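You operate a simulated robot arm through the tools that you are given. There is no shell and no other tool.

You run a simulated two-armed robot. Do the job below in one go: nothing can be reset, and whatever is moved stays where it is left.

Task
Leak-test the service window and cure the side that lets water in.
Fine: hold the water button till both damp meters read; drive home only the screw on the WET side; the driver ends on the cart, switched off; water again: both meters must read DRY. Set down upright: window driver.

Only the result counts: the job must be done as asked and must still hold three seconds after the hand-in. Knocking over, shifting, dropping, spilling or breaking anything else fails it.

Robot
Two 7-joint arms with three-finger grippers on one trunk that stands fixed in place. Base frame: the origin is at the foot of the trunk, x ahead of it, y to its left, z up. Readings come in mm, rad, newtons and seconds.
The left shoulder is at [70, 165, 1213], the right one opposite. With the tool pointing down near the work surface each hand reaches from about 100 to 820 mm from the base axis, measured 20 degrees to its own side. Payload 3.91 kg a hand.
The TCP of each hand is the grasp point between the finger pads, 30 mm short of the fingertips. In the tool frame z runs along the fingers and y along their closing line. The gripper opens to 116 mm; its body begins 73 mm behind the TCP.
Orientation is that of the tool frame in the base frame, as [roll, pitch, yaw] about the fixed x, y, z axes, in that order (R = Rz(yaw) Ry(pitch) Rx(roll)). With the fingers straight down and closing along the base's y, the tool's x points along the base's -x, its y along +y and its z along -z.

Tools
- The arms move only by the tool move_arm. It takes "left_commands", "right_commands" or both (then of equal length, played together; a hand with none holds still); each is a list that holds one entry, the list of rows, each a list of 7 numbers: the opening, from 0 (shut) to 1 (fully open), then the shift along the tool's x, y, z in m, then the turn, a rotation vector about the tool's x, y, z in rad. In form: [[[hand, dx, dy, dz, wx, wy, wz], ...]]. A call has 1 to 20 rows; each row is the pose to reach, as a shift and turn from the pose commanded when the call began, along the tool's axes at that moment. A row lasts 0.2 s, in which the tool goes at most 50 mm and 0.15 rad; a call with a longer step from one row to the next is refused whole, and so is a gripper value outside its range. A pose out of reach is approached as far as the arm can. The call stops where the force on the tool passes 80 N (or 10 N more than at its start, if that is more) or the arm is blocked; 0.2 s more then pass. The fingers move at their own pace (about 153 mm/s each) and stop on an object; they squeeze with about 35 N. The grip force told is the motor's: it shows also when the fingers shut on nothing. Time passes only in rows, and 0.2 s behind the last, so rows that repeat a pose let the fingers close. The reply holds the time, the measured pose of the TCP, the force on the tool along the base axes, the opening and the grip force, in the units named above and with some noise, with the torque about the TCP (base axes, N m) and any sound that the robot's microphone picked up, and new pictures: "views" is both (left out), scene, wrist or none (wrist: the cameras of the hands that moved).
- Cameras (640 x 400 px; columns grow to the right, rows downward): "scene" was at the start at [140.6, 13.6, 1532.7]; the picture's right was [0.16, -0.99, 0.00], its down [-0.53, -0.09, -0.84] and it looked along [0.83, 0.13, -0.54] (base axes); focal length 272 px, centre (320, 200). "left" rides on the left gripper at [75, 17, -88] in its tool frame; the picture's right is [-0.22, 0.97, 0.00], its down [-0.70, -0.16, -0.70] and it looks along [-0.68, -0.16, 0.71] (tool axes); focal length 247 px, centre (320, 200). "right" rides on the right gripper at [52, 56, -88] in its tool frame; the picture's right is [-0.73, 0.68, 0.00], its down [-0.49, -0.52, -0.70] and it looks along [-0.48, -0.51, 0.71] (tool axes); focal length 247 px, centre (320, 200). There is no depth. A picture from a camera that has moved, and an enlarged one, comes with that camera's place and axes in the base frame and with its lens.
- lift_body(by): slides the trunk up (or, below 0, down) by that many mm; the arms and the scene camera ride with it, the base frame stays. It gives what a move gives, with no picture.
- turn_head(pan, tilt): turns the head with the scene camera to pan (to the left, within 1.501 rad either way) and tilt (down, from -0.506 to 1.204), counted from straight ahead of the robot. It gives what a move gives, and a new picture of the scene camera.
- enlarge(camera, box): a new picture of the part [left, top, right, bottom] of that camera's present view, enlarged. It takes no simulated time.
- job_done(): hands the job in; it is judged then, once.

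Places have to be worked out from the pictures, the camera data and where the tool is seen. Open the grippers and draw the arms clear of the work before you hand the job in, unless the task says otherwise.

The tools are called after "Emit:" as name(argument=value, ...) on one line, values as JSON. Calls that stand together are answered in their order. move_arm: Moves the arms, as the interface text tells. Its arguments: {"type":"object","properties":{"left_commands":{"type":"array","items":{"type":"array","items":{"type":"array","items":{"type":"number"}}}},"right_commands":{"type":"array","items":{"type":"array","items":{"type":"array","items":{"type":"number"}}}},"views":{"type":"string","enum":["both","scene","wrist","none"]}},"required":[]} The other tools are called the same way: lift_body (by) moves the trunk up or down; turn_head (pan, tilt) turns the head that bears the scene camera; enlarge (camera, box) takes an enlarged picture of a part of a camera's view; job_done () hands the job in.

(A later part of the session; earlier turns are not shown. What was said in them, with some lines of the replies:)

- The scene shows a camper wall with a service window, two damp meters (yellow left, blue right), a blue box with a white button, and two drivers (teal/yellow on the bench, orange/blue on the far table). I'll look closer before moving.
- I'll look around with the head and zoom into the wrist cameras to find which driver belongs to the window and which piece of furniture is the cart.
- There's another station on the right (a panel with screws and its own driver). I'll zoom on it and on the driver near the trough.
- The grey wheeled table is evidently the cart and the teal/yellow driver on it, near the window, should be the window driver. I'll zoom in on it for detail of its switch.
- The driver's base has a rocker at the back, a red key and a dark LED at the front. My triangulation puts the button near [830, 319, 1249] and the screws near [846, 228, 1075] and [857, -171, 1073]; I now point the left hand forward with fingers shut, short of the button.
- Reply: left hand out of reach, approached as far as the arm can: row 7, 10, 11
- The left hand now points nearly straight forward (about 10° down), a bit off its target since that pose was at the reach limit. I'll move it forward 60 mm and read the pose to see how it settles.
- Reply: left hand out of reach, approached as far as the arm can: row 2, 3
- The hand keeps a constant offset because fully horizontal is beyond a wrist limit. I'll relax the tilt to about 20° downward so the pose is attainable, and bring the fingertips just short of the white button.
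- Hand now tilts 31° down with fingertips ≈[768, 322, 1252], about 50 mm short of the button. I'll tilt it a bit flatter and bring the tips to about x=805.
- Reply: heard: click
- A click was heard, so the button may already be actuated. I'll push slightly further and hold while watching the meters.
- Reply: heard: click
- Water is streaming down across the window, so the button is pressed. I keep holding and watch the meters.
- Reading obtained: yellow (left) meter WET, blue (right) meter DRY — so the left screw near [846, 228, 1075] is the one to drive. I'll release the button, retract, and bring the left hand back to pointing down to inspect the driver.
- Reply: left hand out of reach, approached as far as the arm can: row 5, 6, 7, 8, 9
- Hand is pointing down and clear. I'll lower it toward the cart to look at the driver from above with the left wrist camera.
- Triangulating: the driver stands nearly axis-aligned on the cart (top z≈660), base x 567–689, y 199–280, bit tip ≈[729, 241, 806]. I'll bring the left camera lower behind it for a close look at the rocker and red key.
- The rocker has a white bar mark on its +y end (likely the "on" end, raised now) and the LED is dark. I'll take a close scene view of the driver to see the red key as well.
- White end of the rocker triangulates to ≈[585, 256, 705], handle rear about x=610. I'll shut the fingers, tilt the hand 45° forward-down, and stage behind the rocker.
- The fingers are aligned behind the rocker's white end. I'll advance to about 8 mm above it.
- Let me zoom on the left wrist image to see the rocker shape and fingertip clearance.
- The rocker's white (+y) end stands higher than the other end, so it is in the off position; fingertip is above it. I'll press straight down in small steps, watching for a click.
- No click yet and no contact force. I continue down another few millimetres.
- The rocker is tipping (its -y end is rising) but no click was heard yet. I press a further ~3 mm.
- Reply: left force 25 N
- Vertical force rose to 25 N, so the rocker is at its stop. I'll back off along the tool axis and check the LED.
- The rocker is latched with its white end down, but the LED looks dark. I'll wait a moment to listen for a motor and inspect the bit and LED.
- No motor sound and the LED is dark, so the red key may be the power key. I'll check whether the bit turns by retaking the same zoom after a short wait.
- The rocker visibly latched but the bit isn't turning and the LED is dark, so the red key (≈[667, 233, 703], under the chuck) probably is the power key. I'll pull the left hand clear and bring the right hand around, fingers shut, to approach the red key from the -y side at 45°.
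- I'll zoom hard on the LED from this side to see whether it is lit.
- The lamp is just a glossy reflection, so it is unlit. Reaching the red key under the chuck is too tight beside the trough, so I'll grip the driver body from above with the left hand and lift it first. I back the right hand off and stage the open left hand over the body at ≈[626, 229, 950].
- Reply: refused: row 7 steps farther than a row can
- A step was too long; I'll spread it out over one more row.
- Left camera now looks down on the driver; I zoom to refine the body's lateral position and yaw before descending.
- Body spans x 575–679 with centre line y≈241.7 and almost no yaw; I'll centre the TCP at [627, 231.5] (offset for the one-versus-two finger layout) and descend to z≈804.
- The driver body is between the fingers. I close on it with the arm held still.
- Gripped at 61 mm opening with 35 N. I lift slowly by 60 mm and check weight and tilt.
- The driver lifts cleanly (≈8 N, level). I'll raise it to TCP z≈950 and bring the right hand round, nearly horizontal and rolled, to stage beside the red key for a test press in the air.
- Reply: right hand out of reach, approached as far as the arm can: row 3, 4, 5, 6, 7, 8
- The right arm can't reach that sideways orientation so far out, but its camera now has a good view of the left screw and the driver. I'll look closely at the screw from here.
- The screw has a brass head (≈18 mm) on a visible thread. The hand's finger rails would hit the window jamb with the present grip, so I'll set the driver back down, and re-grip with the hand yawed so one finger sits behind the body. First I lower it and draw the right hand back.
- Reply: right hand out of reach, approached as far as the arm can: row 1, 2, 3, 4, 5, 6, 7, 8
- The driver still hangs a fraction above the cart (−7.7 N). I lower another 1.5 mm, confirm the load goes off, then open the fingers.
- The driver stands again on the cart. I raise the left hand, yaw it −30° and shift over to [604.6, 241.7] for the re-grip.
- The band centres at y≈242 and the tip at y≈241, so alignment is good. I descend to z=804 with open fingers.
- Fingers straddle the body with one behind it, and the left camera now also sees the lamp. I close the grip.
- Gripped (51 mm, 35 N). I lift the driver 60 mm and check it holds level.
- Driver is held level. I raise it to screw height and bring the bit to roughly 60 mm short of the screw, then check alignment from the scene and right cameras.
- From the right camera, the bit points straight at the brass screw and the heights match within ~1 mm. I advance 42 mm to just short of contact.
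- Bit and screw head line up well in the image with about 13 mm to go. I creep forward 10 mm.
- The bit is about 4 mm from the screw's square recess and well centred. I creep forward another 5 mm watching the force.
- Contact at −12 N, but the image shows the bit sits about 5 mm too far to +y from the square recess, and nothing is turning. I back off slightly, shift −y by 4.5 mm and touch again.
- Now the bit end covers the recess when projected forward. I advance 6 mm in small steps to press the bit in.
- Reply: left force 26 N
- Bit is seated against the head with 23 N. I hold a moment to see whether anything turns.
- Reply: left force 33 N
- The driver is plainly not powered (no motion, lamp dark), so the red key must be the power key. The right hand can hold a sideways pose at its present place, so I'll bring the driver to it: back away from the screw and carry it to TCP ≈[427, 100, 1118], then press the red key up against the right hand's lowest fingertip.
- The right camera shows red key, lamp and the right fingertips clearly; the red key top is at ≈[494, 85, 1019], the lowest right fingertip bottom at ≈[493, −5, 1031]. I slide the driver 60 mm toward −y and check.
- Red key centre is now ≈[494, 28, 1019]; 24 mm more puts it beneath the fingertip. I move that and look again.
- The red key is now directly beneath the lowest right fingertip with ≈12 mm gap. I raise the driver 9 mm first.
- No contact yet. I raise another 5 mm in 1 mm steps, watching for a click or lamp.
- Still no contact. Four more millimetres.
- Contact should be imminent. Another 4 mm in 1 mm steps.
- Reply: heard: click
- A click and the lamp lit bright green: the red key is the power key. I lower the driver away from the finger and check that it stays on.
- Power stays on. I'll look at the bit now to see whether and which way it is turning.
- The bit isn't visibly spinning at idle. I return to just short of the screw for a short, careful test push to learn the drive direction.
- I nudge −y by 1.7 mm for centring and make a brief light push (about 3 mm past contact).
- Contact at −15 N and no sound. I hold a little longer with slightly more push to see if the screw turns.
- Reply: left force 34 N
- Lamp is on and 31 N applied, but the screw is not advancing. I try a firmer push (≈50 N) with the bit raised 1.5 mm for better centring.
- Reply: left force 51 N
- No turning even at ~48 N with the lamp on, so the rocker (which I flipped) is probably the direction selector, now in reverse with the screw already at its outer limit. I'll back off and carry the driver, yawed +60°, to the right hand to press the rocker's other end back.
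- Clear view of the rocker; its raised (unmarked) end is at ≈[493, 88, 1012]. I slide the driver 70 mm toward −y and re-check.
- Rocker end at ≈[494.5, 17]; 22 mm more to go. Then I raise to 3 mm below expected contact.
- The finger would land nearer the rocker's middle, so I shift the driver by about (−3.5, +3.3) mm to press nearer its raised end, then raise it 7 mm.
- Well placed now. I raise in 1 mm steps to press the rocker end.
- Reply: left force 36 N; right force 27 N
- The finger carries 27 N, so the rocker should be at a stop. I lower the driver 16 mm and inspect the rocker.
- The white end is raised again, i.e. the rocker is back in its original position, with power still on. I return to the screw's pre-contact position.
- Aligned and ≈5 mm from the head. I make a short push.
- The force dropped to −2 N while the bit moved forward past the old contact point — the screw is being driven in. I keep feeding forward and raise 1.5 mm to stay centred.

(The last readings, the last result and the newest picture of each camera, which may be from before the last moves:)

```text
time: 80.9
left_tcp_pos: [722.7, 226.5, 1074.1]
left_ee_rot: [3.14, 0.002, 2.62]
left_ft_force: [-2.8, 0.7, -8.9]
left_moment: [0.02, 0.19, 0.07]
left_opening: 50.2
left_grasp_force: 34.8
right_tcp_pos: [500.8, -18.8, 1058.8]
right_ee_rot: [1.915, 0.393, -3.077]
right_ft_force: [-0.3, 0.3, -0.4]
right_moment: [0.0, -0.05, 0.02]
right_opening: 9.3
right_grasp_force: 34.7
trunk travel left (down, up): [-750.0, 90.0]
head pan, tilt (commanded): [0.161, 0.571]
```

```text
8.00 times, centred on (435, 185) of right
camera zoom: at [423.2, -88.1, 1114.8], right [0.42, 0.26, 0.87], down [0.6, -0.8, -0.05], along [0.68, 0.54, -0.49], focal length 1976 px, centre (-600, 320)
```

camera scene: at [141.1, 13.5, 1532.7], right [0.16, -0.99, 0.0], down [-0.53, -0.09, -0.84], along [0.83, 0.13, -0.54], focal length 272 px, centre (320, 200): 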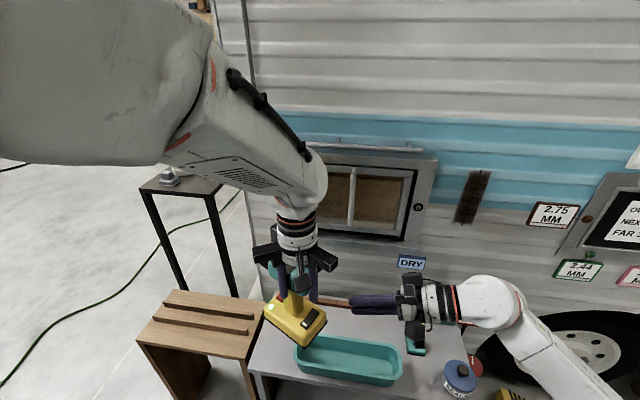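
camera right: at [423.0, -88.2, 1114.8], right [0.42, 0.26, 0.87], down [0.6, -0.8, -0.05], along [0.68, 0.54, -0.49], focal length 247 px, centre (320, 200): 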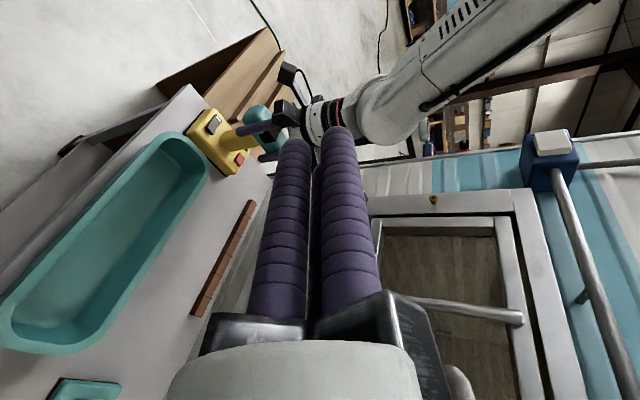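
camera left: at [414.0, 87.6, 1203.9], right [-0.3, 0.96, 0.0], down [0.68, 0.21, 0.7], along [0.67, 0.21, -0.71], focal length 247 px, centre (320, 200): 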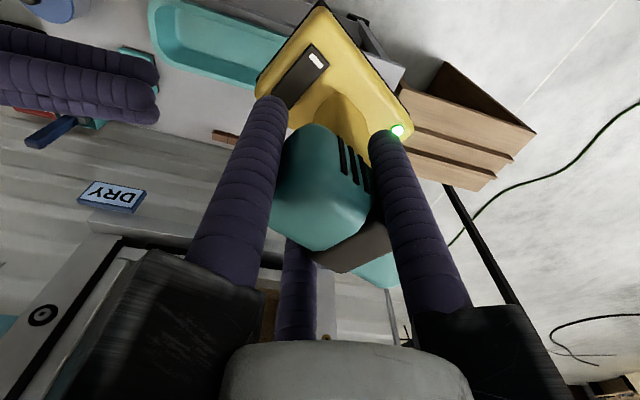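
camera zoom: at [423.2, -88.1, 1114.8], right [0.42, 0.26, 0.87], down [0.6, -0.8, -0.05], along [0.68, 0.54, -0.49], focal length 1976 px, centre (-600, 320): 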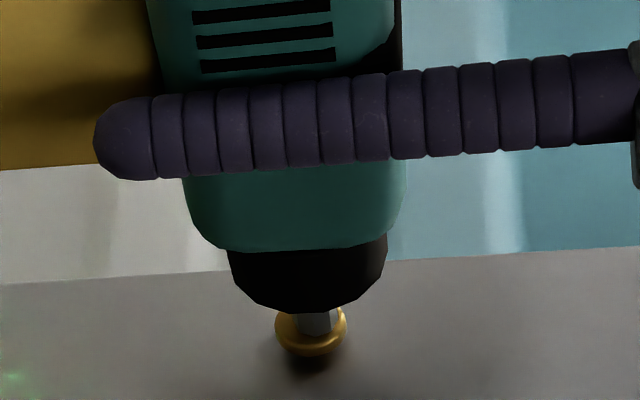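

The head is now nearly at the jamb. I continue feeding a few more millimetres until it bottoms.

Emit:
move_arm(left_commands=[[[0, -0.0012, 0.0007, 0.0003, 0, 0, 0], [0, -0.0024, 0.0014, 0.0005, 0, 0, 0], [0, -0.0035, 0.002, 0.0005, 0, 0, 0], [0, -0.0043, 0.0025, 0.0005, 0, 0, 0]]], views="none")

Emit:
enlarge(camera="right", box=[410, 160, 460, 210])

```text
time: 81.9
left_tcp_pos: [724.1, 226.2, 1072.7]
left_ee_rot: [-3.141, 0.0, 2.62]
left_ft_force: [-4.4, -0.7, -6.5]
left_moment: [-0.03, -0.05, -0.08]
left_opening: 50.4
left_grasp_force: 35.2
right_tcp_pos: [500.0, -18.6, 1058.9]
right_ee_rot: [1.914, 0.393, -3.078]
right_ft_force: [0.0, 0.8, 0.0]
right_moment: [0.02, 0.0, 0.01]
right_opening: 9.1
right_grasp_force: 34.7
trunk travel left (down, up): [-750.0, 90.0]
head pan, tilt (commanded): [0.161, 0.571]
```

```text
8.00 times, centred on (435, 185) of right
camera zoom: at [422.5, -88.5, 1115.0], right [0.42, 0.26, 0.87], down [0.6, -0.8, -0.05], along [0.69, 0.54, -0.49], focal length 1976 px, centre (-600, 320)
```

zoom: 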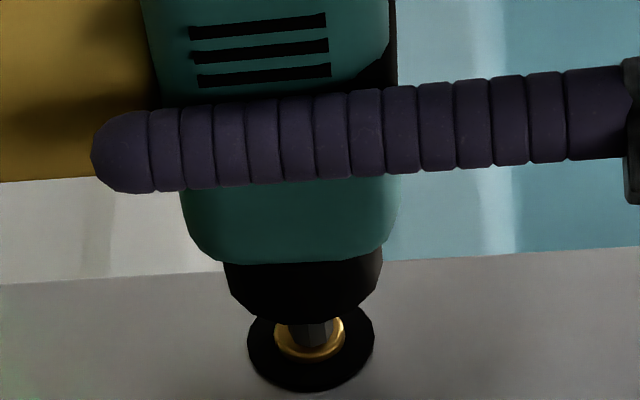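

A black sealing ring has appeared around the head just like on the right screw — it looks home. I push 2 mm more to confirm it has bottomed.

Emit:
move_arm(left_commands=[[[0, -0.0009, 0.0005, 0, 0, 0, 0], [0, -0.0017, 0.001, 0, 0, 0, 0], [0, -0.0017, 0.001, 0, 0, 0, 0]]], views="none")

Emit:
enlarge(camera="right", box=[410, 160, 460, 210])

```text
time: 82.7
left_tcp_pos: [726.5, 226.4, 1072.9]
left_ee_rot: [-3.141, -0.003, 2.618]
left_ft_force: [-15.2, -2.0, -10.0]
left_moment: [0.01, 0.4, -0.25]
left_opening: 50.4
left_grasp_force: 35.3
right_tcp_pos: [498.2, -18.9, 1059.9]
right_ee_rot: [1.915, 0.396, -3.079]
right_ft_force: [-1.2, 0.1, 0.1]
right_moment: [0.0, 0.0, -0.01]
right_opening: 8.8
right_grasp_force: 35.0
trunk travel left (down, up): [-750.0, 90.0]
head pan, tilt (commanded): [0.161, 0.571]
```

```text
8.00 times, centred on (435, 185) of right
camera zoom: at [421.2, -88.4, 1115.4], right [0.41, 0.26, 0.87], down [0.6, -0.8, -0.05], along [0.69, 0.54, -0.48], focal length 1976 px, centre (-600, 320)
```

zoom: 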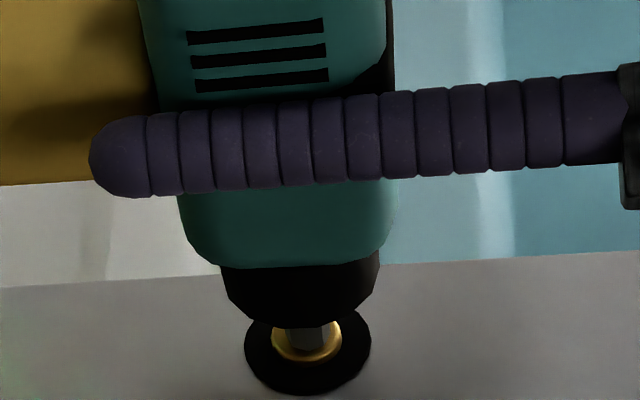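

Force rose to −15 N with no further travel: the screw is home. I back off and carry the driver to the right hand again to switch it off.

Emit:
move_arm(left_commands=[[[0, 0.0173, -0.01, 0, 0, 0, 0], [0, 0.0346, -0.02, 0, 0, 0, 0], [0, 0.0693, -0.04, -0.01, 0, 0, 0], [0, 0.104, -0.06, -0.02, 0, 0, 0], [0, 0.1386, -0.08, -0.03, 0, 0, 0], [0, 0.1501, -0.1157, -0.034, 0, 0, 0], [0, 0.1616, -0.1514, -0.038, 0, 0, 0], [0, 0.1731, -0.1871, -0.0405, 0, 0, 0], [0, 0.1846, -0.2228, -0.043, 0, 0, 0], [0, 0.196, -0.2586, -0.0454, 0, 0, 0], [0, 0.196, -0.2586, -0.0454, 0, 0, 0]]], views="scene")

Emit:
enlarge(camera="right", box=[160, 0, 460, 200])

Emit:
enlarge(camera="right", box=[400, 160, 470, 220])

```text
time: 85.1
left_tcp_pos: [427.8, 99.5, 1117.2]
left_ee_rot: [-3.141, -0.001, 2.619]
left_ft_force: [-0.5, 0.3, -8.4]
left_moment: [-0.01, 0.19, 0.0]
left_opening: 50.6
left_grasp_force: 34.9
right_tcp_pos: [500.6, -20.5, 1058.1]
right_ee_rot: [1.915, 0.393, -3.079]
right_ft_force: [0.2, -0.4, -0.3]
right_moment: [-0.02, -0.02, 0.0]
right_opening: 9.3
right_grasp_force: 35.2
trunk travel left (down, up): [-750.0, 90.0]
head pan, tilt (commanded): [0.161, 0.571]
camera scene: at [141.7, 12.9, 1532.6], right [0.16, -0.99, 0.0], down [-0.53, -0.09, -0.84], along [0.83, 0.14, -0.54], focal length 272 px, centre (320, 200)
```

scene: 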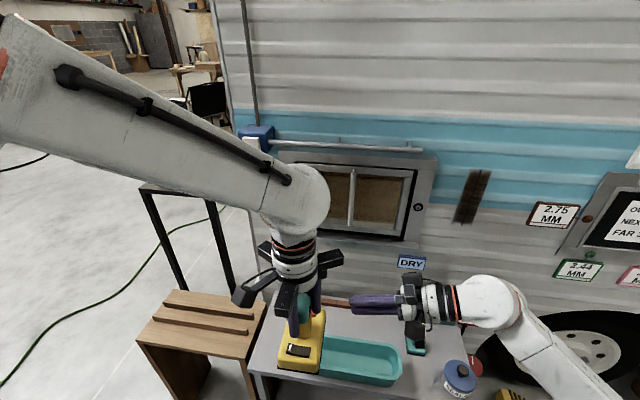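

```text
2.00 times, centred on (310, 100) of right
camera zoom: at [423.2, -89.0, 1114.7], right [0.42, 0.26, 0.87], down [0.6, -0.8, -0.05], along [0.68, 0.54, -0.49], focal length 494 px, centre (340, 400)
```

zoom: 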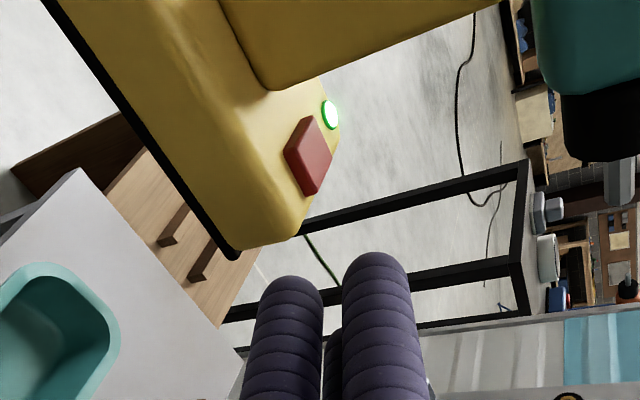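

```text
6.67 times, centred on (435, 190) of right
camera zoom: at [423.2, -89.0, 1114.7], right [0.42, 0.26, 0.87], down [0.6, -0.8, -0.05], along [0.68, 0.54, -0.49], focal length 1646 px, centre (-447, 267)
```

zoom: 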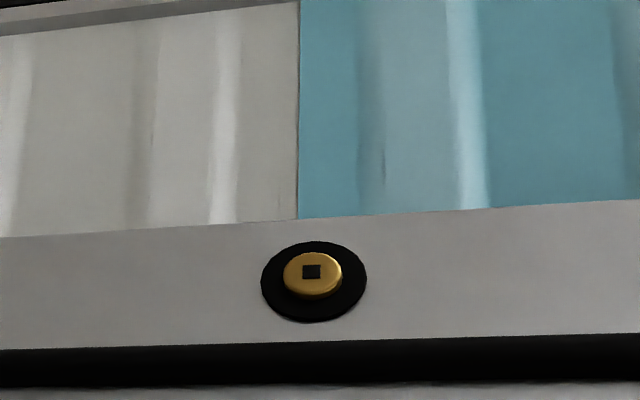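

The screw head now sits home on its black seal. Red key at ≈[492, 84]; I slide the driver over beneath the fingertip (+2, −82 mm).

Emit:
move_arm(left_commands=[[[0, -0.0142, -0.0233, 0, 0, 0, 0], [0, -0.0285, -0.0467, 0, 0, 0, 0], [0, -0.0427, -0.07, 0, 0, 0, 0], [0, -0.0427, -0.07, -0.004, 0, 0, 0], [0, -0.0427, -0.07, -0.009, 0, 0, 0], [0, -0.0427, -0.07, -0.009, 0, 0, 0]]], views="none")

Emit:
enlarge(camera="right", box=[200, 70, 380, 200])

```text
time: 86.5
left_tcp_pos: [429.6, 16.6, 1128.0]
left_ee_rot: [-3.141, 0.0, 2.617]
left_ft_force: [0.2, 0.2, -8.7]
left_moment: [0.0, 0.2, 0.02]
left_opening: 50.4
left_grasp_force: 35.3
right_tcp_pos: [500.3, -19.6, 1058.0]
right_ee_rot: [1.914, 0.394, -3.08]
right_ft_force: [0.0, 0.3, -0.3]
right_moment: [-0.03, 0.01, 0.03]
right_opening: 9.0
right_grasp_force: 35.4
trunk travel left (down, up): [-750.0, 90.0]
head pan, tilt (commanded): [0.161, 0.571]
```

```text
3.08 times, centred on (290, 135) of right
camera zoom: at [423.0, -88.8, 1114.7], right [0.42, 0.26, 0.87], down [0.6, -0.8, -0.05], along [0.68, 0.54, -0.49], focal length 760 px, centre (412, 400)
```

zoom: 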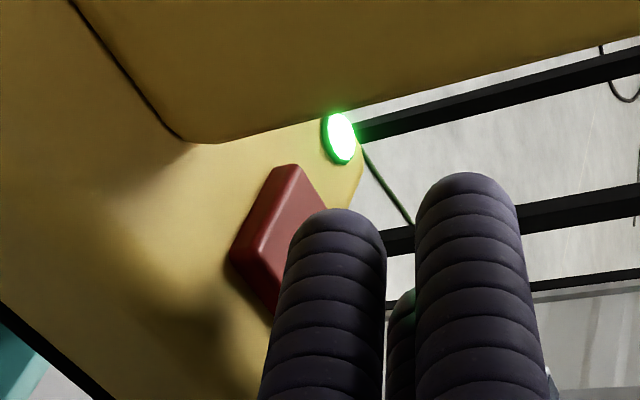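

Same geometry as the first press. I raise in small steps until the click.

Emit:
move_arm(left_commands=[[[0, 0, 0, -0.003, 0, 0, 0], [0, 0, 0, -0.006, 0, 0, 0], [0, 0, 0, -0.008, 0, 0, 0], [0, 0, 0, -0.009, 0, 0, 0], [0, 0, 0, -0.01, 0, 0, 0], [0, 0, 0, -0.011, 0, 0, 0]]], views="none")

Emit:
enlarge(camera="right", box=[200, 70, 380, 200])

```text
time: 87.9
left_tcp_pos: [431.2, 18.2, 1137.6]
left_ee_rot: [3.141, 0.001, 2.619]
left_ft_force: [0.3, -0.7, -11.7]
left_moment: [-0.07, 0.37, -0.05]
left_opening: 50.5
left_grasp_force: 35.1
right_tcp_pos: [500.6, -18.9, 1058.8]
right_ee_rot: [1.915, 0.393, -3.079]
right_ft_force: [-0.5, 0.9, 3.6]
right_moment: [0.12, 0.02, 0.0]
right_opening: 9.0
right_grasp_force: 35.8
trunk travel left (down, up): [-750.0, 90.0]
head pan, tilt (commanded): [0.161, 0.571]
heard: click
```

```text
3.08 times, centred on (290, 135) of right
camera zoom: at [422.7, -88.5, 1115.1], right [0.42, 0.26, 0.87], down [0.6, -0.8, -0.05], along [0.68, 0.54, -0.49], focal length 760 px, centre (412, 400)
```

zoom: 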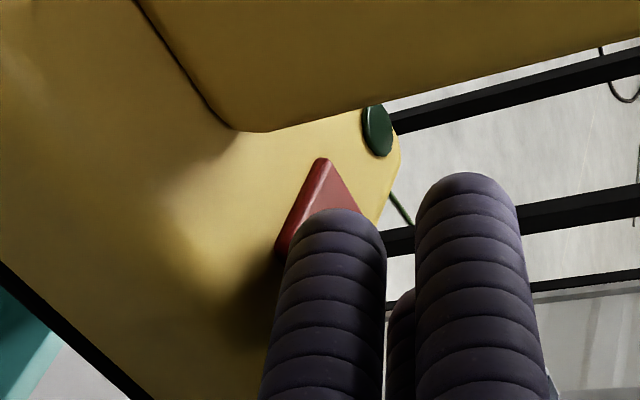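

Click, and the lamp is dark: the driver is switched off. I withdraw it from the finger and carry it back above its spot on the cart.

Emit:
move_arm(left_commands=[[[0, 0, 0, 0.01, 0, 0, 0], [0, 0, 0, 0.02, 0, 0, 0], [0, 0.0225, 0.039, 0.02, 0, 0, 0], [0, 0.045, 0.0779, 0.02, 0, 0, 0], [0, 0.0371, 0.1142, 0.04, 0, 0, 0], [0, 0.0292, 0.1505, 0.06, 0, 0, 0], [0, 0.0213, 0.1868, 0.08, 0, 0, 0], [0, 0.0134, 0.2232, 0.1, 0, 0, 0], [0, -0.004, 0.243, 0.14, 0, 0, 0], [0, -0.0214, 0.2627, 0.18, 0, 0, 0], [0, -0.0388, 0.2823, 0.22, 0, 0, 0], [0, -0.0388, 0.2823, 0.22, 0, 0, 0]]], views="both")

Emit:
enlarge(camera="right", box=[140, 60, 340, 210])

Emit:
enlarge(camera="scene", box=[210, 220, 330, 360])

```text
time: 90.5
left_tcp_pos: [605.0, 243.1, 918.7]
left_ee_rot: [3.14, 0.003, 2.618]
left_ft_force: [-0.4, -0.1, -7.0]
left_moment: [0.02, 0.2, -0.02]
left_opening: 50.2
left_grasp_force: 35.0
right_tcp_pos: [498.7, -19.5, 1058.8]
right_ee_rot: [1.916, 0.395, -3.08]
right_ft_force: [-0.1, -0.8, 0.8]
right_moment: [-0.02, -0.01, -0.06]
right_opening: 9.0
right_grasp_force: 35.3
trunk travel left (down, up): [-750.0, 90.0]
head pan, tilt (commanded): [0.161, 0.571]
camera scene: at [139.9, 13.5, 1532.8], right [0.16, -0.99, 0.0], down [-0.53, -0.09, -0.84], along [0.83, 0.13, -0.54], focal length 272 px, centre (320, 200)
camera left: at [549.3, 296.5, 1007.6], right [0.68, 0.73, 0.0], down [0.52, -0.49, 0.7], along [0.51, -0.48, -0.71], focal length 247 px, centre (320, 200)
```

scene: 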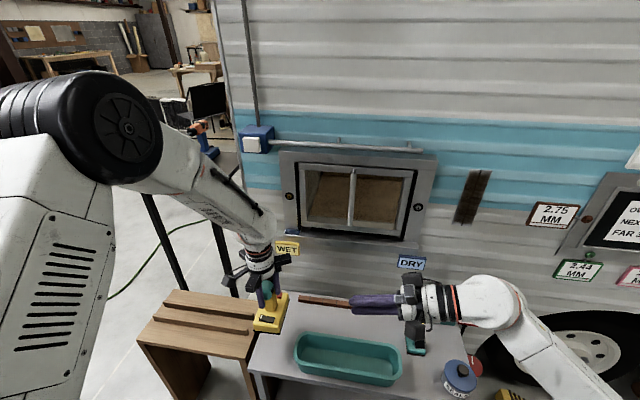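
left: 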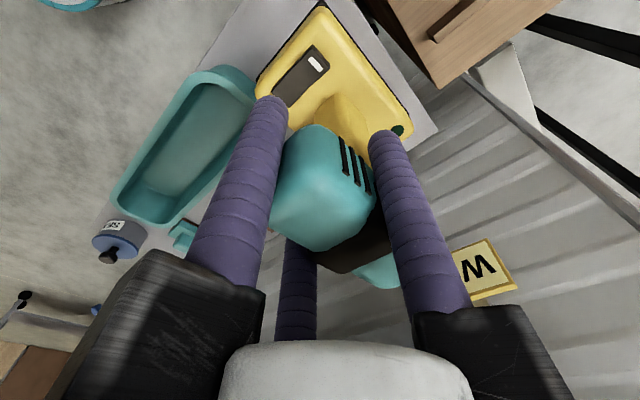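

```text
2.67 times, centred on (240, 135) of right
camera zoom: at [421.9, -88.6, 1115.3], right [0.41, 0.26, 0.87], down [0.6, -0.8, -0.05], along [0.69, 0.54, -0.48], focal length 659 px, centre (533, 373)
```

zoom: 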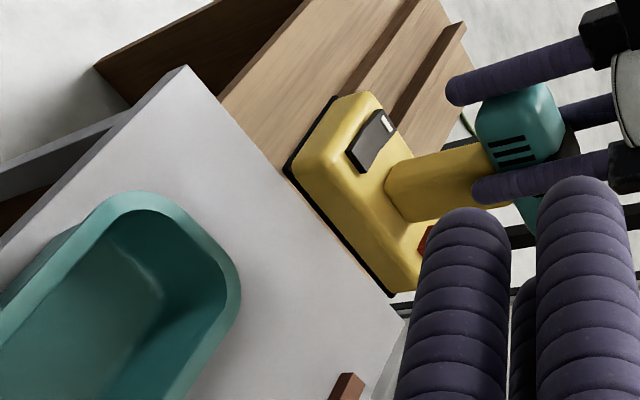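

```text
2.86 times, centred on (270, 290) of scene
camera zoom: at [139.9, 13.5, 1532.8], right [0.16, -0.99, 0.0], down [-0.53, -0.09, -0.84], along [0.83, 0.13, -0.54], focal length 778 px, centre (463, -57)
```

zoom: 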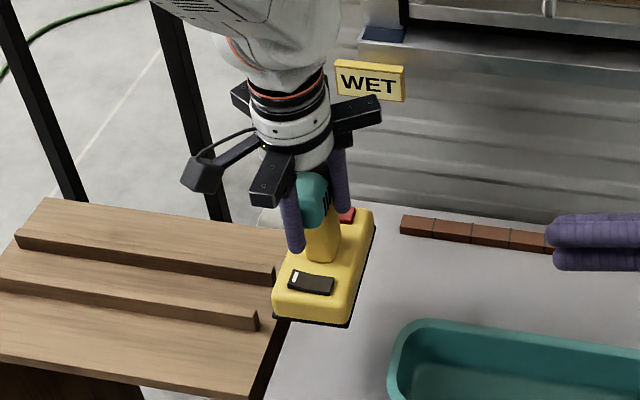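

The driver is level above its original spot, lamp off. I lower it to just above the cart top.

Emit:
move_arm(left_commands=[[[0, 0, 0, 0.035, 0, 0, 0], [0, 0, 0, 0.07, 0, 0, 0], [0, 0, 0, 0.095, 0, 0, 0], [0, 0, 0, 0.105, 0, 0, 0], [0, 0, 0, 0.109, 0, 0, 0], [0, 0, 0, 0.109, 0, 0, 0]]], views="none")

Emit:
enlarge(camera="scene", box=[220, 250, 320, 370])

Emit:
enlarge(camera="right", box=[160, 70, 320, 200])

```text
time: 91.9
left_tcp_pos: [604.8, 244.9, 807.5]
left_ee_rot: [-3.141, 0.001, 2.619]
left_ft_force: [-0.4, -0.4, -7.6]
left_moment: [0.01, 0.2, 0.02]
left_opening: 50.4
left_grasp_force: 35.1
right_tcp_pos: [500.4, -19.5, 1058.3]
right_ee_rot: [1.915, 0.393, -3.078]
right_ft_force: [0.7, 0.4, 0.7]
right_moment: [0.02, 0.0, -0.01]
right_opening: 9.1
right_grasp_force: 34.6
trunk travel left (down, up): [-750.0, 90.0]
head pan, tilt (commanded): [0.161, 0.571]
```

```text
3.33 times, centred on (270, 310) of scene
camera zoom: at [141.8, 14.1, 1532.6], right [0.16, -0.99, 0.0], down [-0.53, -0.09, -0.84], along [0.83, 0.13, -0.54], focal length 908 px, centre (487, -167)
```

zoom: 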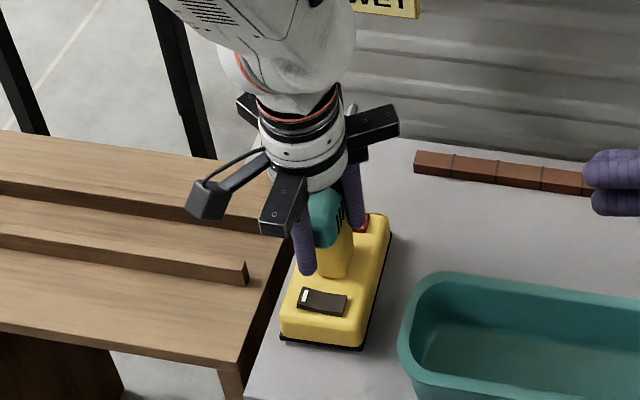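

```text
3.08 times, centred on (240, 135) of right
camera zoom: at [423.2, -88.2, 1114.7], right [0.42, 0.26, 0.87], down [0.6, -0.8, -0.05], along [0.68, 0.54, -0.49], focal length 760 px, centre (566, 400)
```

zoom: 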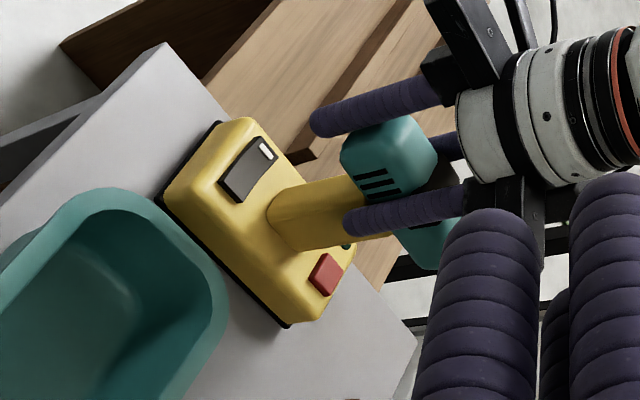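

About 4 mm above the cart top. I lower in 1 mm steps until the weight comes off.

Emit:
move_arm(left_commands=[[[0, 0, 0, 0.001, 0, 0, 0], [0, 0, 0, 0.002, 0, 0, 0], [0, 0, 0, 0.003, 0, 0, 0], [0, 0, 0, 0.004, 0, 0, 0]]], views="none")

```text
time: 92.9
left_tcp_pos: [606.0, 242.7, 805.5]
left_ee_rot: [3.141, 0.0, 2.621]
left_ft_force: [-0.8, -0.1, -4.1]
left_moment: [-0.01, 0.05, 0.05]
left_opening: 50.1
left_grasp_force: 34.9
right_tcp_pos: [499.6, -18.8, 1059.1]
right_ee_rot: [1.914, 0.392, -3.08]
right_ft_force: [-0.1, -0.5, -0.5]
right_moment: [0.01, -0.01, -0.03]
right_opening: 9.1
right_grasp_force: 34.6
trunk travel left (down, up): [-750.0, 90.0]
head pan, tilt (commanded): [0.161, 0.571]
```

Partly supported now (−4 N). One more millimetre, then I check before opening.

Emit:
move_arm(left_commands=[[[0, 0, 0, 0.0005, 0, 0, 0], [0, 0, 0, 0.001, 0, 0, 0], [0, 0, 0, 0.001, 0, 0, 0]]], views="wrist")

Emit:
enlarge(camera="scene", box=[240, 280, 320, 360])

```text
time: 93.7
left_tcp_pos: [604.6, 242.8, 806.5]
left_ee_rot: [3.139, 0.004, 2.618]
left_ft_force: [-1.4, 0.9, 3.4]
left_moment: [-0.04, -0.64, 0.08]
left_opening: 50.5
left_grasp_force: 34.8
right_tcp_pos: [499.2, -19.7, 1059.2]
right_ee_rot: [1.915, 0.395, -3.08]
right_ft_force: [0.0, -0.5, -0.1]
right_moment: [0.0, 0.0, 0.0]
right_opening: 8.9
right_grasp_force: 34.9
trunk travel left (down, up): [-750.0, 90.0]
head pan, tilt (commanded): [0.161, 0.571]
camera left: at [549.2, 296.2, 893.5], right [0.68, 0.73, 0.0], down [0.52, -0.49, 0.7], along [0.51, -0.48, -0.71], focal length 247 px, centre (320, 200)
```

left: 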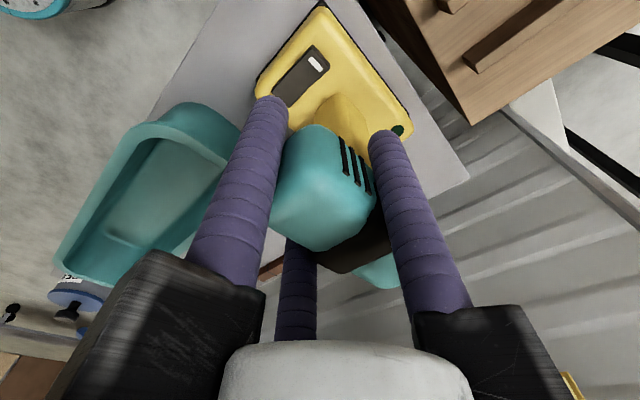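

```text
5.00 times, centred on (280, 320) of scene
camera zoom: at [139.7, 13.6, 1532.9], right [0.16, -0.99, 0.0], down [-0.53, -0.09, -0.84], along [0.83, 0.14, -0.54], focal length 1362 px, centre (520, -400)
```

zoom: 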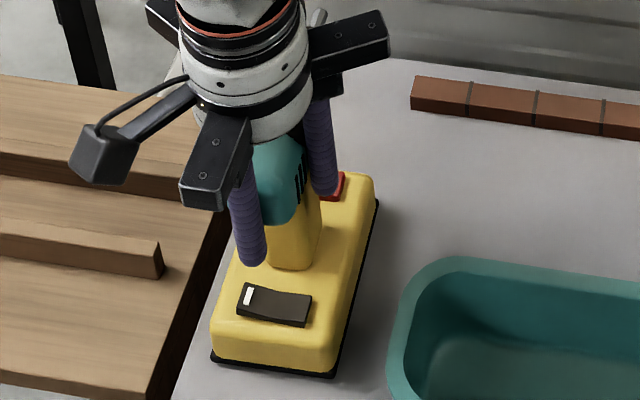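

The driver is standing on the cart at its original place. I open the fingers gradually.

Emit:
move_arm(left_commands=[[[0.45, 0, 0, 0, 0, 0, 0], [0.5, 0, 0, 0, 0, 0, 0], [0.6, 0, 0, 0, 0, 0, 0], [0.8, 0, 0, 0, 0, 0, 0], [1, 0, 0, 0, 0, 0, 0], [1, 0, 0, 0, 0, 0, 0]]], views="wrist")

Emit:
enlarge(camera="scene", box=[240, 280, 320, 360])

```text
time: 95.1
left_tcp_pos: [605.7, 243.1, 804.9]
left_ee_rot: [-3.141, -0.001, 2.619]
left_ft_force: [-0.2, 0.5, 0.1]
left_moment: [-0.03, 0.01, -0.03]
left_opening: 116.0
left_grasp_force: 0.0
right_tcp_pos: [500.1, -18.8, 1058.3]
right_ee_rot: [1.915, 0.393, -3.078]
right_ft_force: [0.5, -1.0, 0.1]
right_moment: [-0.04, -0.01, 0.01]
right_opening: 9.2
right_grasp_force: 35.5
trunk travel left (down, up): [-750.0, 90.0]
head pan, tilt (commanded): [0.161, 0.571]
camera left: at [549.2, 296.2, 892.7], right [0.68, 0.73, 0.0], down [0.52, -0.49, 0.7], along [0.51, -0.48, -0.71], focal length 247 px, centre (320, 200)
```

left: 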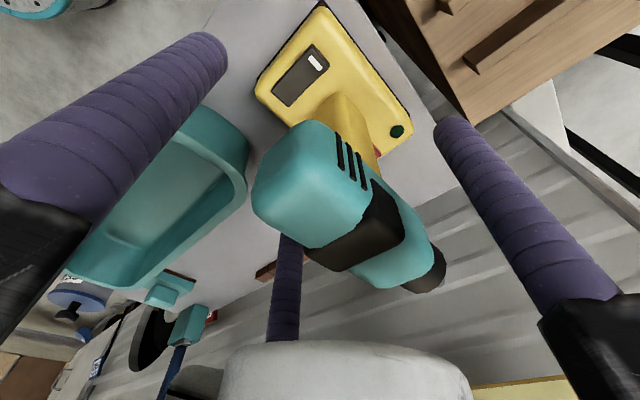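

```text
5.00 times, centred on (280, 320) of scene
camera zoom: at [140.6, 13.7, 1532.8], right [0.16, -0.99, 0.0], down [-0.53, -0.09, -0.84], along [0.83, 0.13, -0.54], focal length 1362 px, centre (520, -400)
```

zoom: 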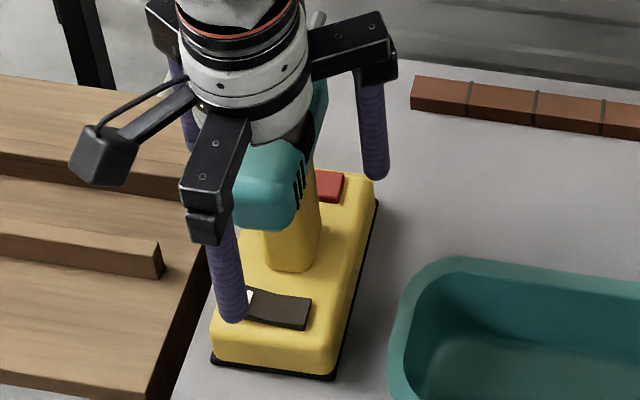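

Driver is released and stands upright, lamp off. I raise the left hand clear, unwind the yaw, and close the fingers on the way to the water button.

Emit:
move_arm(left_commands=[[[1, 0, 0, -0.045, 0, 0, 0], [1, 0, 0, -0.09, 0, 0, 0], [1, 0, 0, -0.135, 0, 0, 0], [1, 0.011, 0.0063, -0.18, 0, 0, -0.08], [1, 0.0221, 0.0126, -0.225, 0, 0, -0.17], [0, 0.0332, 0.0189, -0.27, 0, 0, -0.25], [0, 0.0443, 0.0252, -0.315, 0, 0, -0.34], [0, 0.0554, 0.0315, -0.36, 0, 0, -0.42], [0, 0.0664, 0.0378, -0.405, 0, 0, -0.5236], [0, 0.0775, 0.0442, -0.45, 0, 0, -0.5236], [0, 0.0775, 0.0442, -0.458, 0, 0, -0.5236], [0, 0.0775, 0.0442, -0.458, 0, 0, -0.5236]]], views="both")

Emit:
enlarge(camera="scene", box=[230, 260, 330, 370])

```text
time: 97.7
left_tcp_pos: [559.4, 320.0, 1263.7]
left_ee_rot: [-3.141, 0.001, -3.14]
left_ft_force: [0.2, -0.3, -0.2]
left_moment: [-0.04, 0.02, 0.0]
left_opening: 9.3
left_grasp_force: 34.6
right_tcp_pos: [499.7, -19.1, 1058.4]
right_ee_rot: [1.914, 0.394, -3.079]
right_ft_force: [0.4, 0.4, 0.6]
right_moment: [-0.01, 0.0, -0.02]
right_opening: 9.0
right_grasp_force: 34.6
trunk travel left (down, up): [-750.0, 90.0]
head pan, tilt (commanded): [0.161, 0.571]
camera scene: at [140.5, 13.6, 1532.8], right [0.16, -0.99, 0.0], down [-0.53, -0.09, -0.84], along [0.83, 0.13, -0.54], focal length 272 px, centre (320, 200)
camera left: at [485.1, 338.1, 1351.5], right [0.22, 0.97, 0.0], down [0.7, -0.16, 0.7], along [0.68, -0.16, -0.71], focal length 247 px, centre (320, 200)
```

scene: 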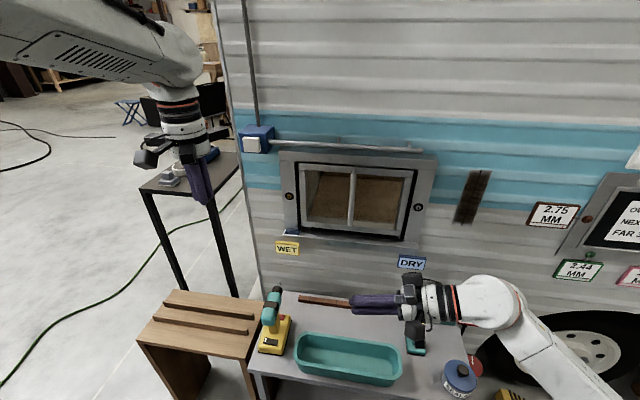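
left: 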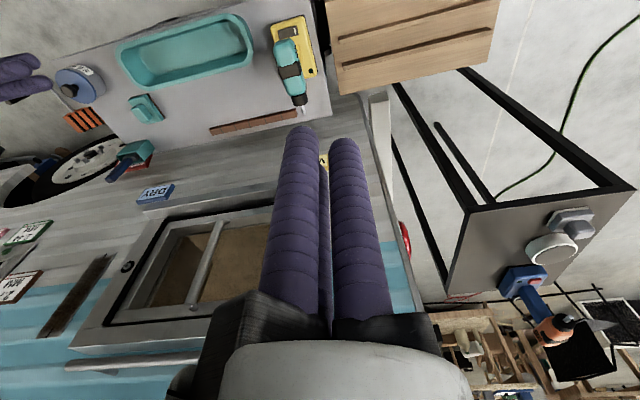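

```text
3.64 times, centred on (280, 315) of scene
camera zoom: at [140.5, 13.6, 1532.8], right [0.16, -0.99, 0.0], down [-0.53, -0.09, -0.84], along [0.83, 0.13, -0.54], focal length 990 px, centre (466, -218)
```

zoom: 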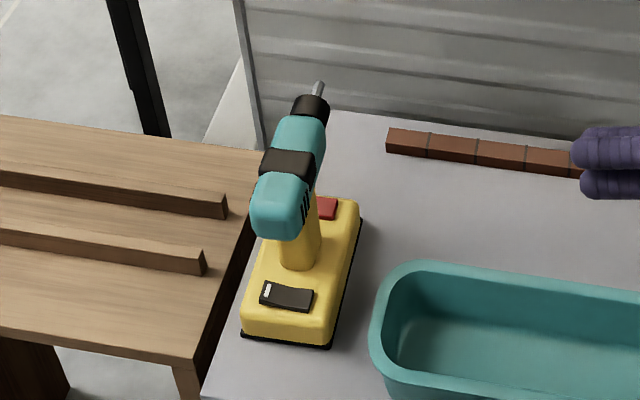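

Driver stands upright on the cart. Now I point the left hand at the water button again, going out in x first.

Emit:
move_arm(left_commands=[[[0, -0.04, 0, 0, 0, 0, 0], [0, -0.08, 0, 0, 0, 0, 0], [0, -0.12, 0, 0, 0, 0, 0], [0, -0.128, 0, 0, 0, -0.14, 0], [0, -0.136, 0, 0, 0, -0.28, 0], [0, -0.144, 0, 0, 0, -0.42, 0], [0, -0.152, 0, 0, 0, -0.56, 0], [0, -0.16, 0, 0, 0, -0.7, 0], [0, -0.168, 0, 0, 0, -0.84, 0], [0, -0.176, 0, 0, 0, -0.98, 0], [0, -0.184, 0, 0, 0, -1.12, 0], [0, -0.19, 0, 0, 0, -1.23, 0], [0, -0.19, 0, 0, 0, -1.23, 0]]], views="both")

```text
time: 100.5
left_tcp_pos: [750.3, 319.4, 1262.5]
left_ee_rot: [3.141, 1.231, 3.14]
left_ft_force: [0.1, -1.1, -0.2]
left_moment: [0.02, 0.0, 0.01]
left_opening: 9.4
left_grasp_force: 35.3
right_tcp_pos: [499.3, -19.5, 1058.7]
right_ee_rot: [1.914, 0.394, -3.08]
right_ft_force: [0.7, 0.2, 0.0]
right_moment: [0.02, 0.0, -0.02]
right_opening: 9.3
right_grasp_force: 34.7
trunk travel left (down, up): [-750.0, 90.0]
head pan, tilt (commanded): [0.161, 0.571]
camera scene: at [140.1, 13.3, 1532.8], right [0.16, -0.99, 0.0], down [-0.53, -0.09, -0.84], along [0.83, 0.14, -0.54], focal length 272 px, centre (320, 200)
camera left: at [642.1, 338.0, 1222.2], right [0.07, 0.97, 0.21], down [-0.43, -0.16, 0.89], along [0.9, -0.16, 0.41], focal length 247 px, centre (320, 200)
```

scene: 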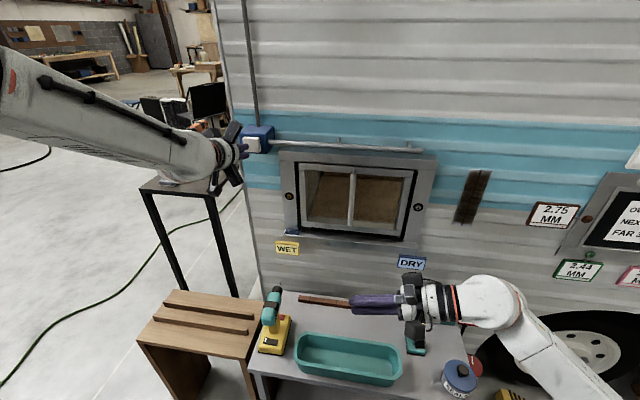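
left: 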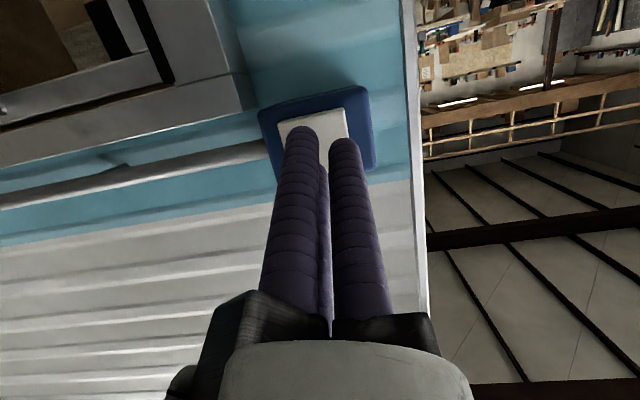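

Hand is in front of the button. I press to the same depth as before and hold for about 3 s.

Emit:
move_arm(left_commands=[[[0, -0.004, 0, 0.0092, 0, 0, 0], [0, -0.0081, 0, 0.0185, 0, 0, 0], [0, -0.0105, 0, 0.024, 0, 0, 0], [0, -0.0119, 0, 0.0276, 0, 0, 0], [0, -0.0119, 0, 0.0276, 0, 0, 0], [0, -0.0119, 0, 0.0276, 0, 0, 0], [0, -0.0119, 0, 0.0276, 0, 0, 0], [0, -0.0119, 0, 0.0276, 0, 0, 0], [0, -0.0119, 0, 0.0276, 0, 0, 0], [0, -0.0119, 0, 0.0276, 0, 0, 0], [0, -0.0119, 0, 0.0276, 0, 0, 0], [0, -0.0119, 0, 0.0276, 0, 0, 0], [0, -0.0119, 0, 0.0276, 0, 0, 0], [0, -0.0119, 0, 0.0276, 0, 0, 0], [0, -0.0119, 0, 0.0276, 0, 0, 0], [0, -0.0119, 0, 0.0276, 0, 0, 0], [0, -0.0119, 0, 0.0276, 0, 0, 0], [0, -0.0119, 0, 0.0276, 0, 0, 0]]], views="scene")

Emit:
enlarge(camera="scene", box=[240, 130, 460, 290])

```text
time: 104.3
left_tcp_pos: [779.3, 321.0, 1265.2]
left_ee_rot: [3.142, 1.23, 3.141]
left_ft_force: [-2.5, 0.0, -1.2]
left_moment: [0.01, 0.02, -0.04]
left_opening: 9.2
left_grasp_force: 35.2
right_tcp_pos: [498.8, -20.1, 1058.5]
right_ee_rot: [1.914, 0.395, -3.08]
right_ft_force: [0.2, -0.1, -0.6]
right_moment: [-0.03, 0.0, -0.01]
right_opening: 9.1
right_grasp_force: 35.2
trunk travel left (down, up): [-750.0, 90.0]
head pan, tilt (commanded): [0.161, 0.571]
heard: click
camera scene: at [140.0, 13.8, 1532.8], right [0.16, -0.99, 0.0], down [-0.53, -0.09, -0.84], along [0.83, 0.13, -0.54], focal length 272 px, centre (320, 200)
```

scene: 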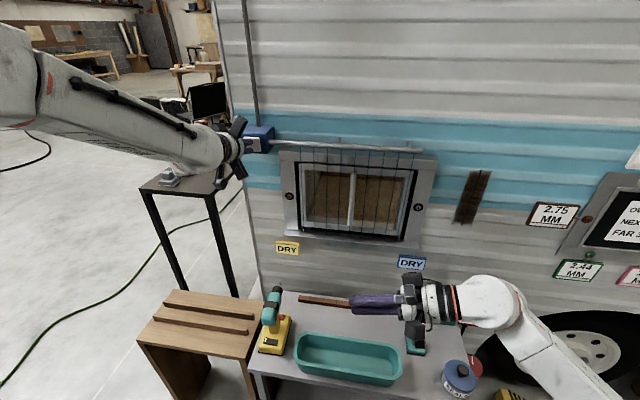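

```text
2.50 times, centred on (350, 210) of scene
camera zoom: at [140.0, 13.8, 1532.8], right [0.16, -0.99, 0.0], down [-0.53, -0.09, -0.84], along [0.83, 0.13, -0.54], focal length 681 px, centre (245, 175)
```

zoom: 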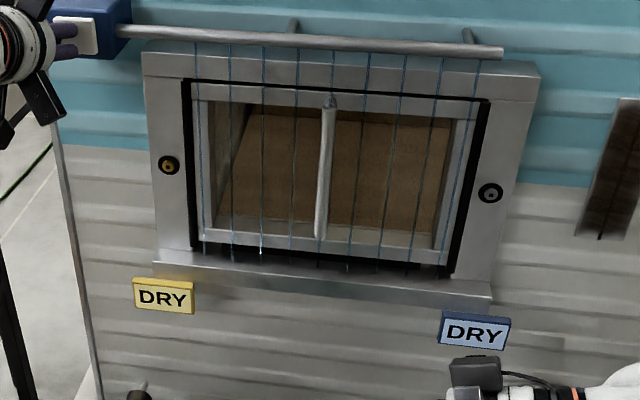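

Both meters read DRY with the water running. I release the button and draw the left hand back while the right hand folds away upward and opens.

Emit:
move_arm(left_commands=[[[0, 0.005, 0, -0.0141, 0, 0, 0], [0, 0.01, 0, -0.0283, 0, 0, 0], [0, 0.0134, 0, -0.0377, 0, 0.14, 0], [0, 0.0167, 0, -0.0472, 0, 0.28, 0], [0, 0.02, 0, -0.0566, 0, 0.42, 0], [0, 0.0234, 0, -0.066, 0, 0.56, 0], [0, 0.0267, 0, -0.0754, 0, 0.7, 0], [0, 0.0284, 0, -0.0802, 0, 0.84, 0], [0, 0.03, 0, -0.0849, 0, 0.98, 0], [0, 0.0317, 0, -0.0896, 0, 1.12, 0], [0, 0.0334, 0, -0.0943, 0, 1.23, 0]]], right_commands=[[[0, -0.0014, 0.011, -0.0114, 0.111, 0.0276, 0.0268], [0, -0.0029, 0.0219, -0.0228, 0.2222, 0.0551, 0.0537], [0, -0.0043, 0.0329, -0.0342, 0.3332, 0.0827, 0.0805], [0, -0.0057, 0.0439, -0.0456, 0.4443, 0.1102, 0.1073], [0, -0.0071, 0.0548, -0.057, 0.5554, 0.1378, 0.1341], [1, -0.0086, 0.0658, -0.0684, 0.6665, 0.1653, 0.161], [1, -0.01, 0.0767, -0.0798, 0.7776, 0.1929, 0.1878], [1, -0.0114, 0.0877, -0.0912, 0.8886, 0.2204, 0.2146], [1, -0.0128, 0.0987, -0.1026, 0.9997, 0.248, 0.2414], [1, -0.0143, 0.1096, -0.114, 1.1108, 0.2755, 0.2683], [1, -0.0157, 0.1206, -0.1254, 1.2219, 0.3031, 0.2951]]], views="scene")

Emit:
enlarge(camera="scene", box=[240, 130, 460, 290])

```text
time: 106.7
left_tcp_pos: [680.3, 322.2, 1263.7]
left_ee_rot: [-3.141, 0.0, -3.14]
left_ft_force: [0.1, 0.9, -0.1]
left_moment: [-0.05, 0.0, 0.03]
left_opening: 8.9
left_grasp_force: 34.9
right_tcp_pos: [460.8, -101.1, 1206.7]
right_ee_rot: [3.133, 0.008, -3.126]
right_ft_force: [-0.1, 0.0, 0.2]
right_moment: [-0.02, 0.02, -0.02]
right_opening: 116.2
right_grasp_force: 0.0
trunk travel left (down, up): [-750.0, 90.0]
head pan, tilt (commanded): [0.161, 0.571]
camera scene: at [141.3, 15.4, 1532.6], right [0.16, -0.99, 0.0], down [-0.53, -0.09, -0.84], along [0.83, 0.13, -0.54], focal length 272 px, centre (320, 200)
```

scene: 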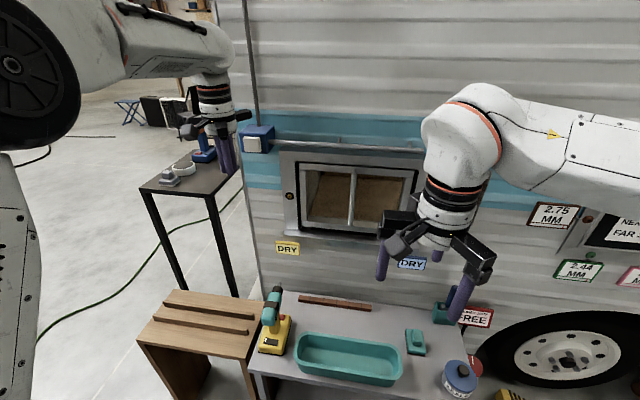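

```text
2.50 times, centred on (350, 210) of scene
camera zoom: at [141.3, 15.4, 1532.6], right [0.16, -0.99, 0.0], down [-0.53, -0.09, -0.84], along [0.83, 0.13, -0.54], focal length 681 px, centre (245, 175)
```

zoom: 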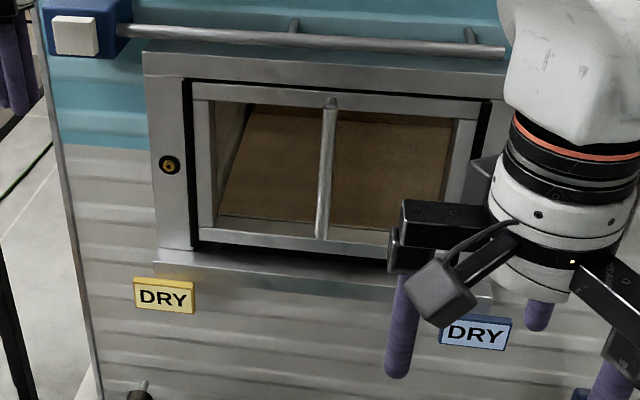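

Meters still DRY and the button is out. I retreat both arms to about their starting poses with grippers open, then do a final check.

Emit:
move_arm(left_commands=[[[0, 0.03, 0.01, -0.02, 0, 0, 0], [0.5, 0.055, 0.03, -0.045, 0, 0, 0], [1, 0.075, 0.05, -0.075, 0, 0, 0], [1, 0.09, 0.075, -0.1, 0, 0, 0], [1, 0.105, 0.093, -0.127, 0, 0, 0], [1, 0.105, 0.093, -0.127, 0, 0, 0]]], right_commands=[[[1, 0.0066, 0.0056, -0.037, 0, 0, 0], [1, 0.0132, 0.0112, -0.074, 0, 0, 0], [1, 0.0198, 0.0168, -0.111, 0, 0, 0], [1, 0.0264, 0.0224, -0.149, 0, 0, 0], [1, 0.033, 0.028, -0.186, 0, 0, 0], [1, 0.033, 0.028, -0.186, 0, 0, 0]]], views="both")

Emit:
enlarge(camera="scene", box=[230, 150, 450, 380])

Emit:
enlarge(camera="left", box=[200, 0, 340, 110])

```text
time: 108.1
left_tcp_pos: [576.3, 412.7, 1390.8]
left_ee_rot: [3.14, 0.0, -3.139]
left_ft_force: [0.2, -0.3, -0.6]
left_moment: [-0.01, 0.03, -0.02]
left_opening: 115.7
left_grasp_force: 0.0
right_tcp_pos: [426.6, -76.6, 1393.1]
right_ee_rot: [3.131, 0.007, -3.123]
right_ft_force: [-0.3, -1.1, -0.9]
right_moment: [0.02, -0.01, -0.02]
right_opening: 115.9
right_grasp_force: 0.1
trunk travel left (down, up): [-750.0, 90.0]
head pan, tilt (commanded): [0.161, 0.571]
camera scene: at [142.0, 12.6, 1532.6], right [0.16, -0.99, 0.0], down [-0.53, -0.09, -0.84], along [0.83, 0.14, -0.54], focal length 272 px, centre (320, 200)
camera right: at [371.7, -22.8, 1481.9], right [0.72, 0.69, 0.01], down [0.49, -0.52, 0.7], along [0.49, -0.5, -0.72], focal length 247 px, centre (320, 200)
camera left: at [501.6, 430.5, 1480.0], right [0.22, 0.97, 0.0], down [0.7, -0.16, 0.7], along [0.68, -0.16, -0.71], focal length 247 px, centre (320, 200)
```

scene: 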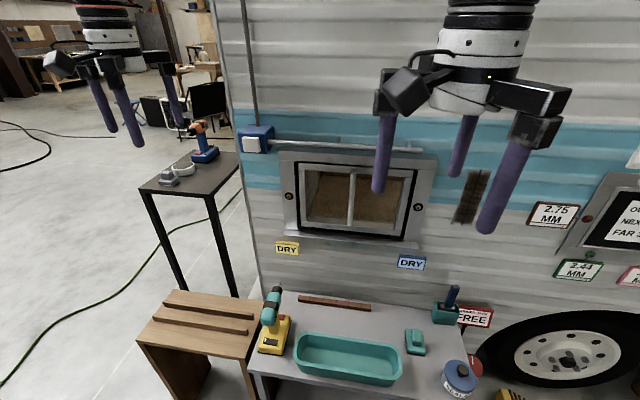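
right: 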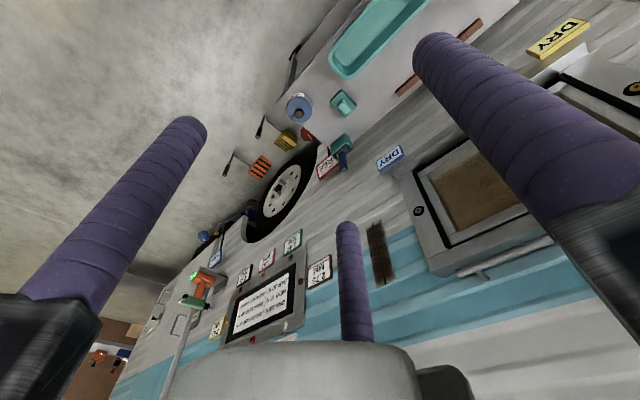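
left: 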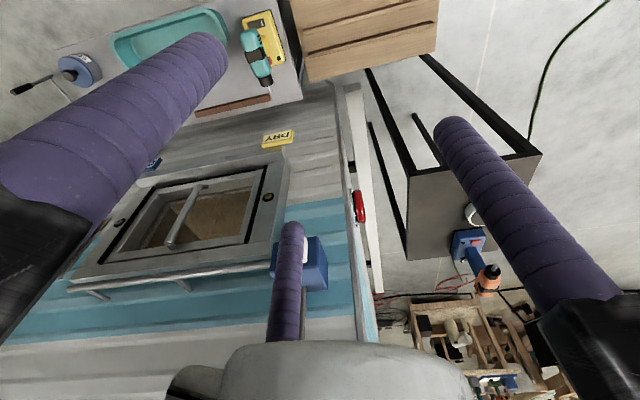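

```text
1.74 times, centred on (340, 265) of scene
camera zoom: at [142.0, 12.6, 1532.6], right [0.16, -0.99, 0.0], down [-0.53, -0.09, -0.84], along [0.83, 0.14, -0.54], focal length 474 px, centre (285, 87)
```

zoom: 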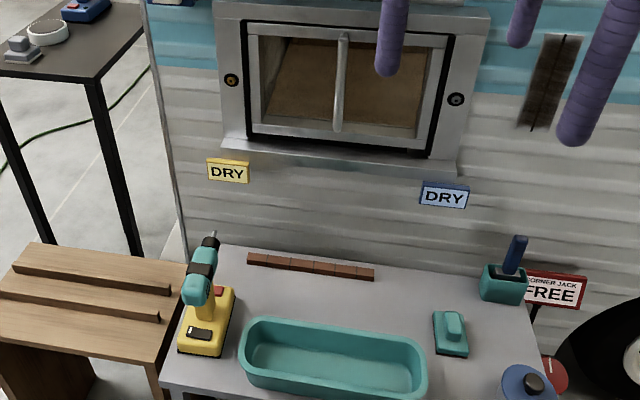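

```text
3.64 times, centred on (270, 55) of left
camera zoom: at [501.6, 430.5, 1480.0], right [0.22, 0.97, 0.0], down [0.7, -0.16, 0.7], along [0.68, -0.16, -0.71], focal length 898 px, centre (502, 727)
```

zoom: 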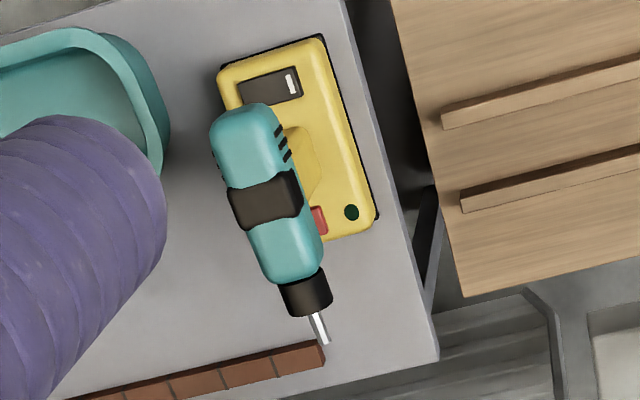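

Everything is in its final state. The left screw is home on its seal, and both meters read DRY. The driver stands upright on the cart with its lamp off and the rocker back as I found it. Both arms are clear with grippers open, so I hand in the job.

Emit:
job_done()

```text
The job is handed in.
```

The leak is cured: on the second water test both damp meters read DRY. I have handed the job in, but no pass or fail result has come back.

- **First test:** with the water on, the left (yellow) meter read WET and the right (blue) meter read DRY.
- **Screw:** I drove only the left screw. It stopped against solid resistance, and a black seal ring now shows around its head, matching the right one.
- **Driver:** I used the teal and yellow driver from the cart. It is back upright at its starting spot, switched off, with its lamp dark. The red key on its base turned out to be the power. The rear rocker seems to set the direction; I flipped it once by mistake, found the screw would not turn, and put it back.
- **End state:** the water button is released, both grippers are open and both arms are clear of the work. In the final pictures nothing else looked moved.
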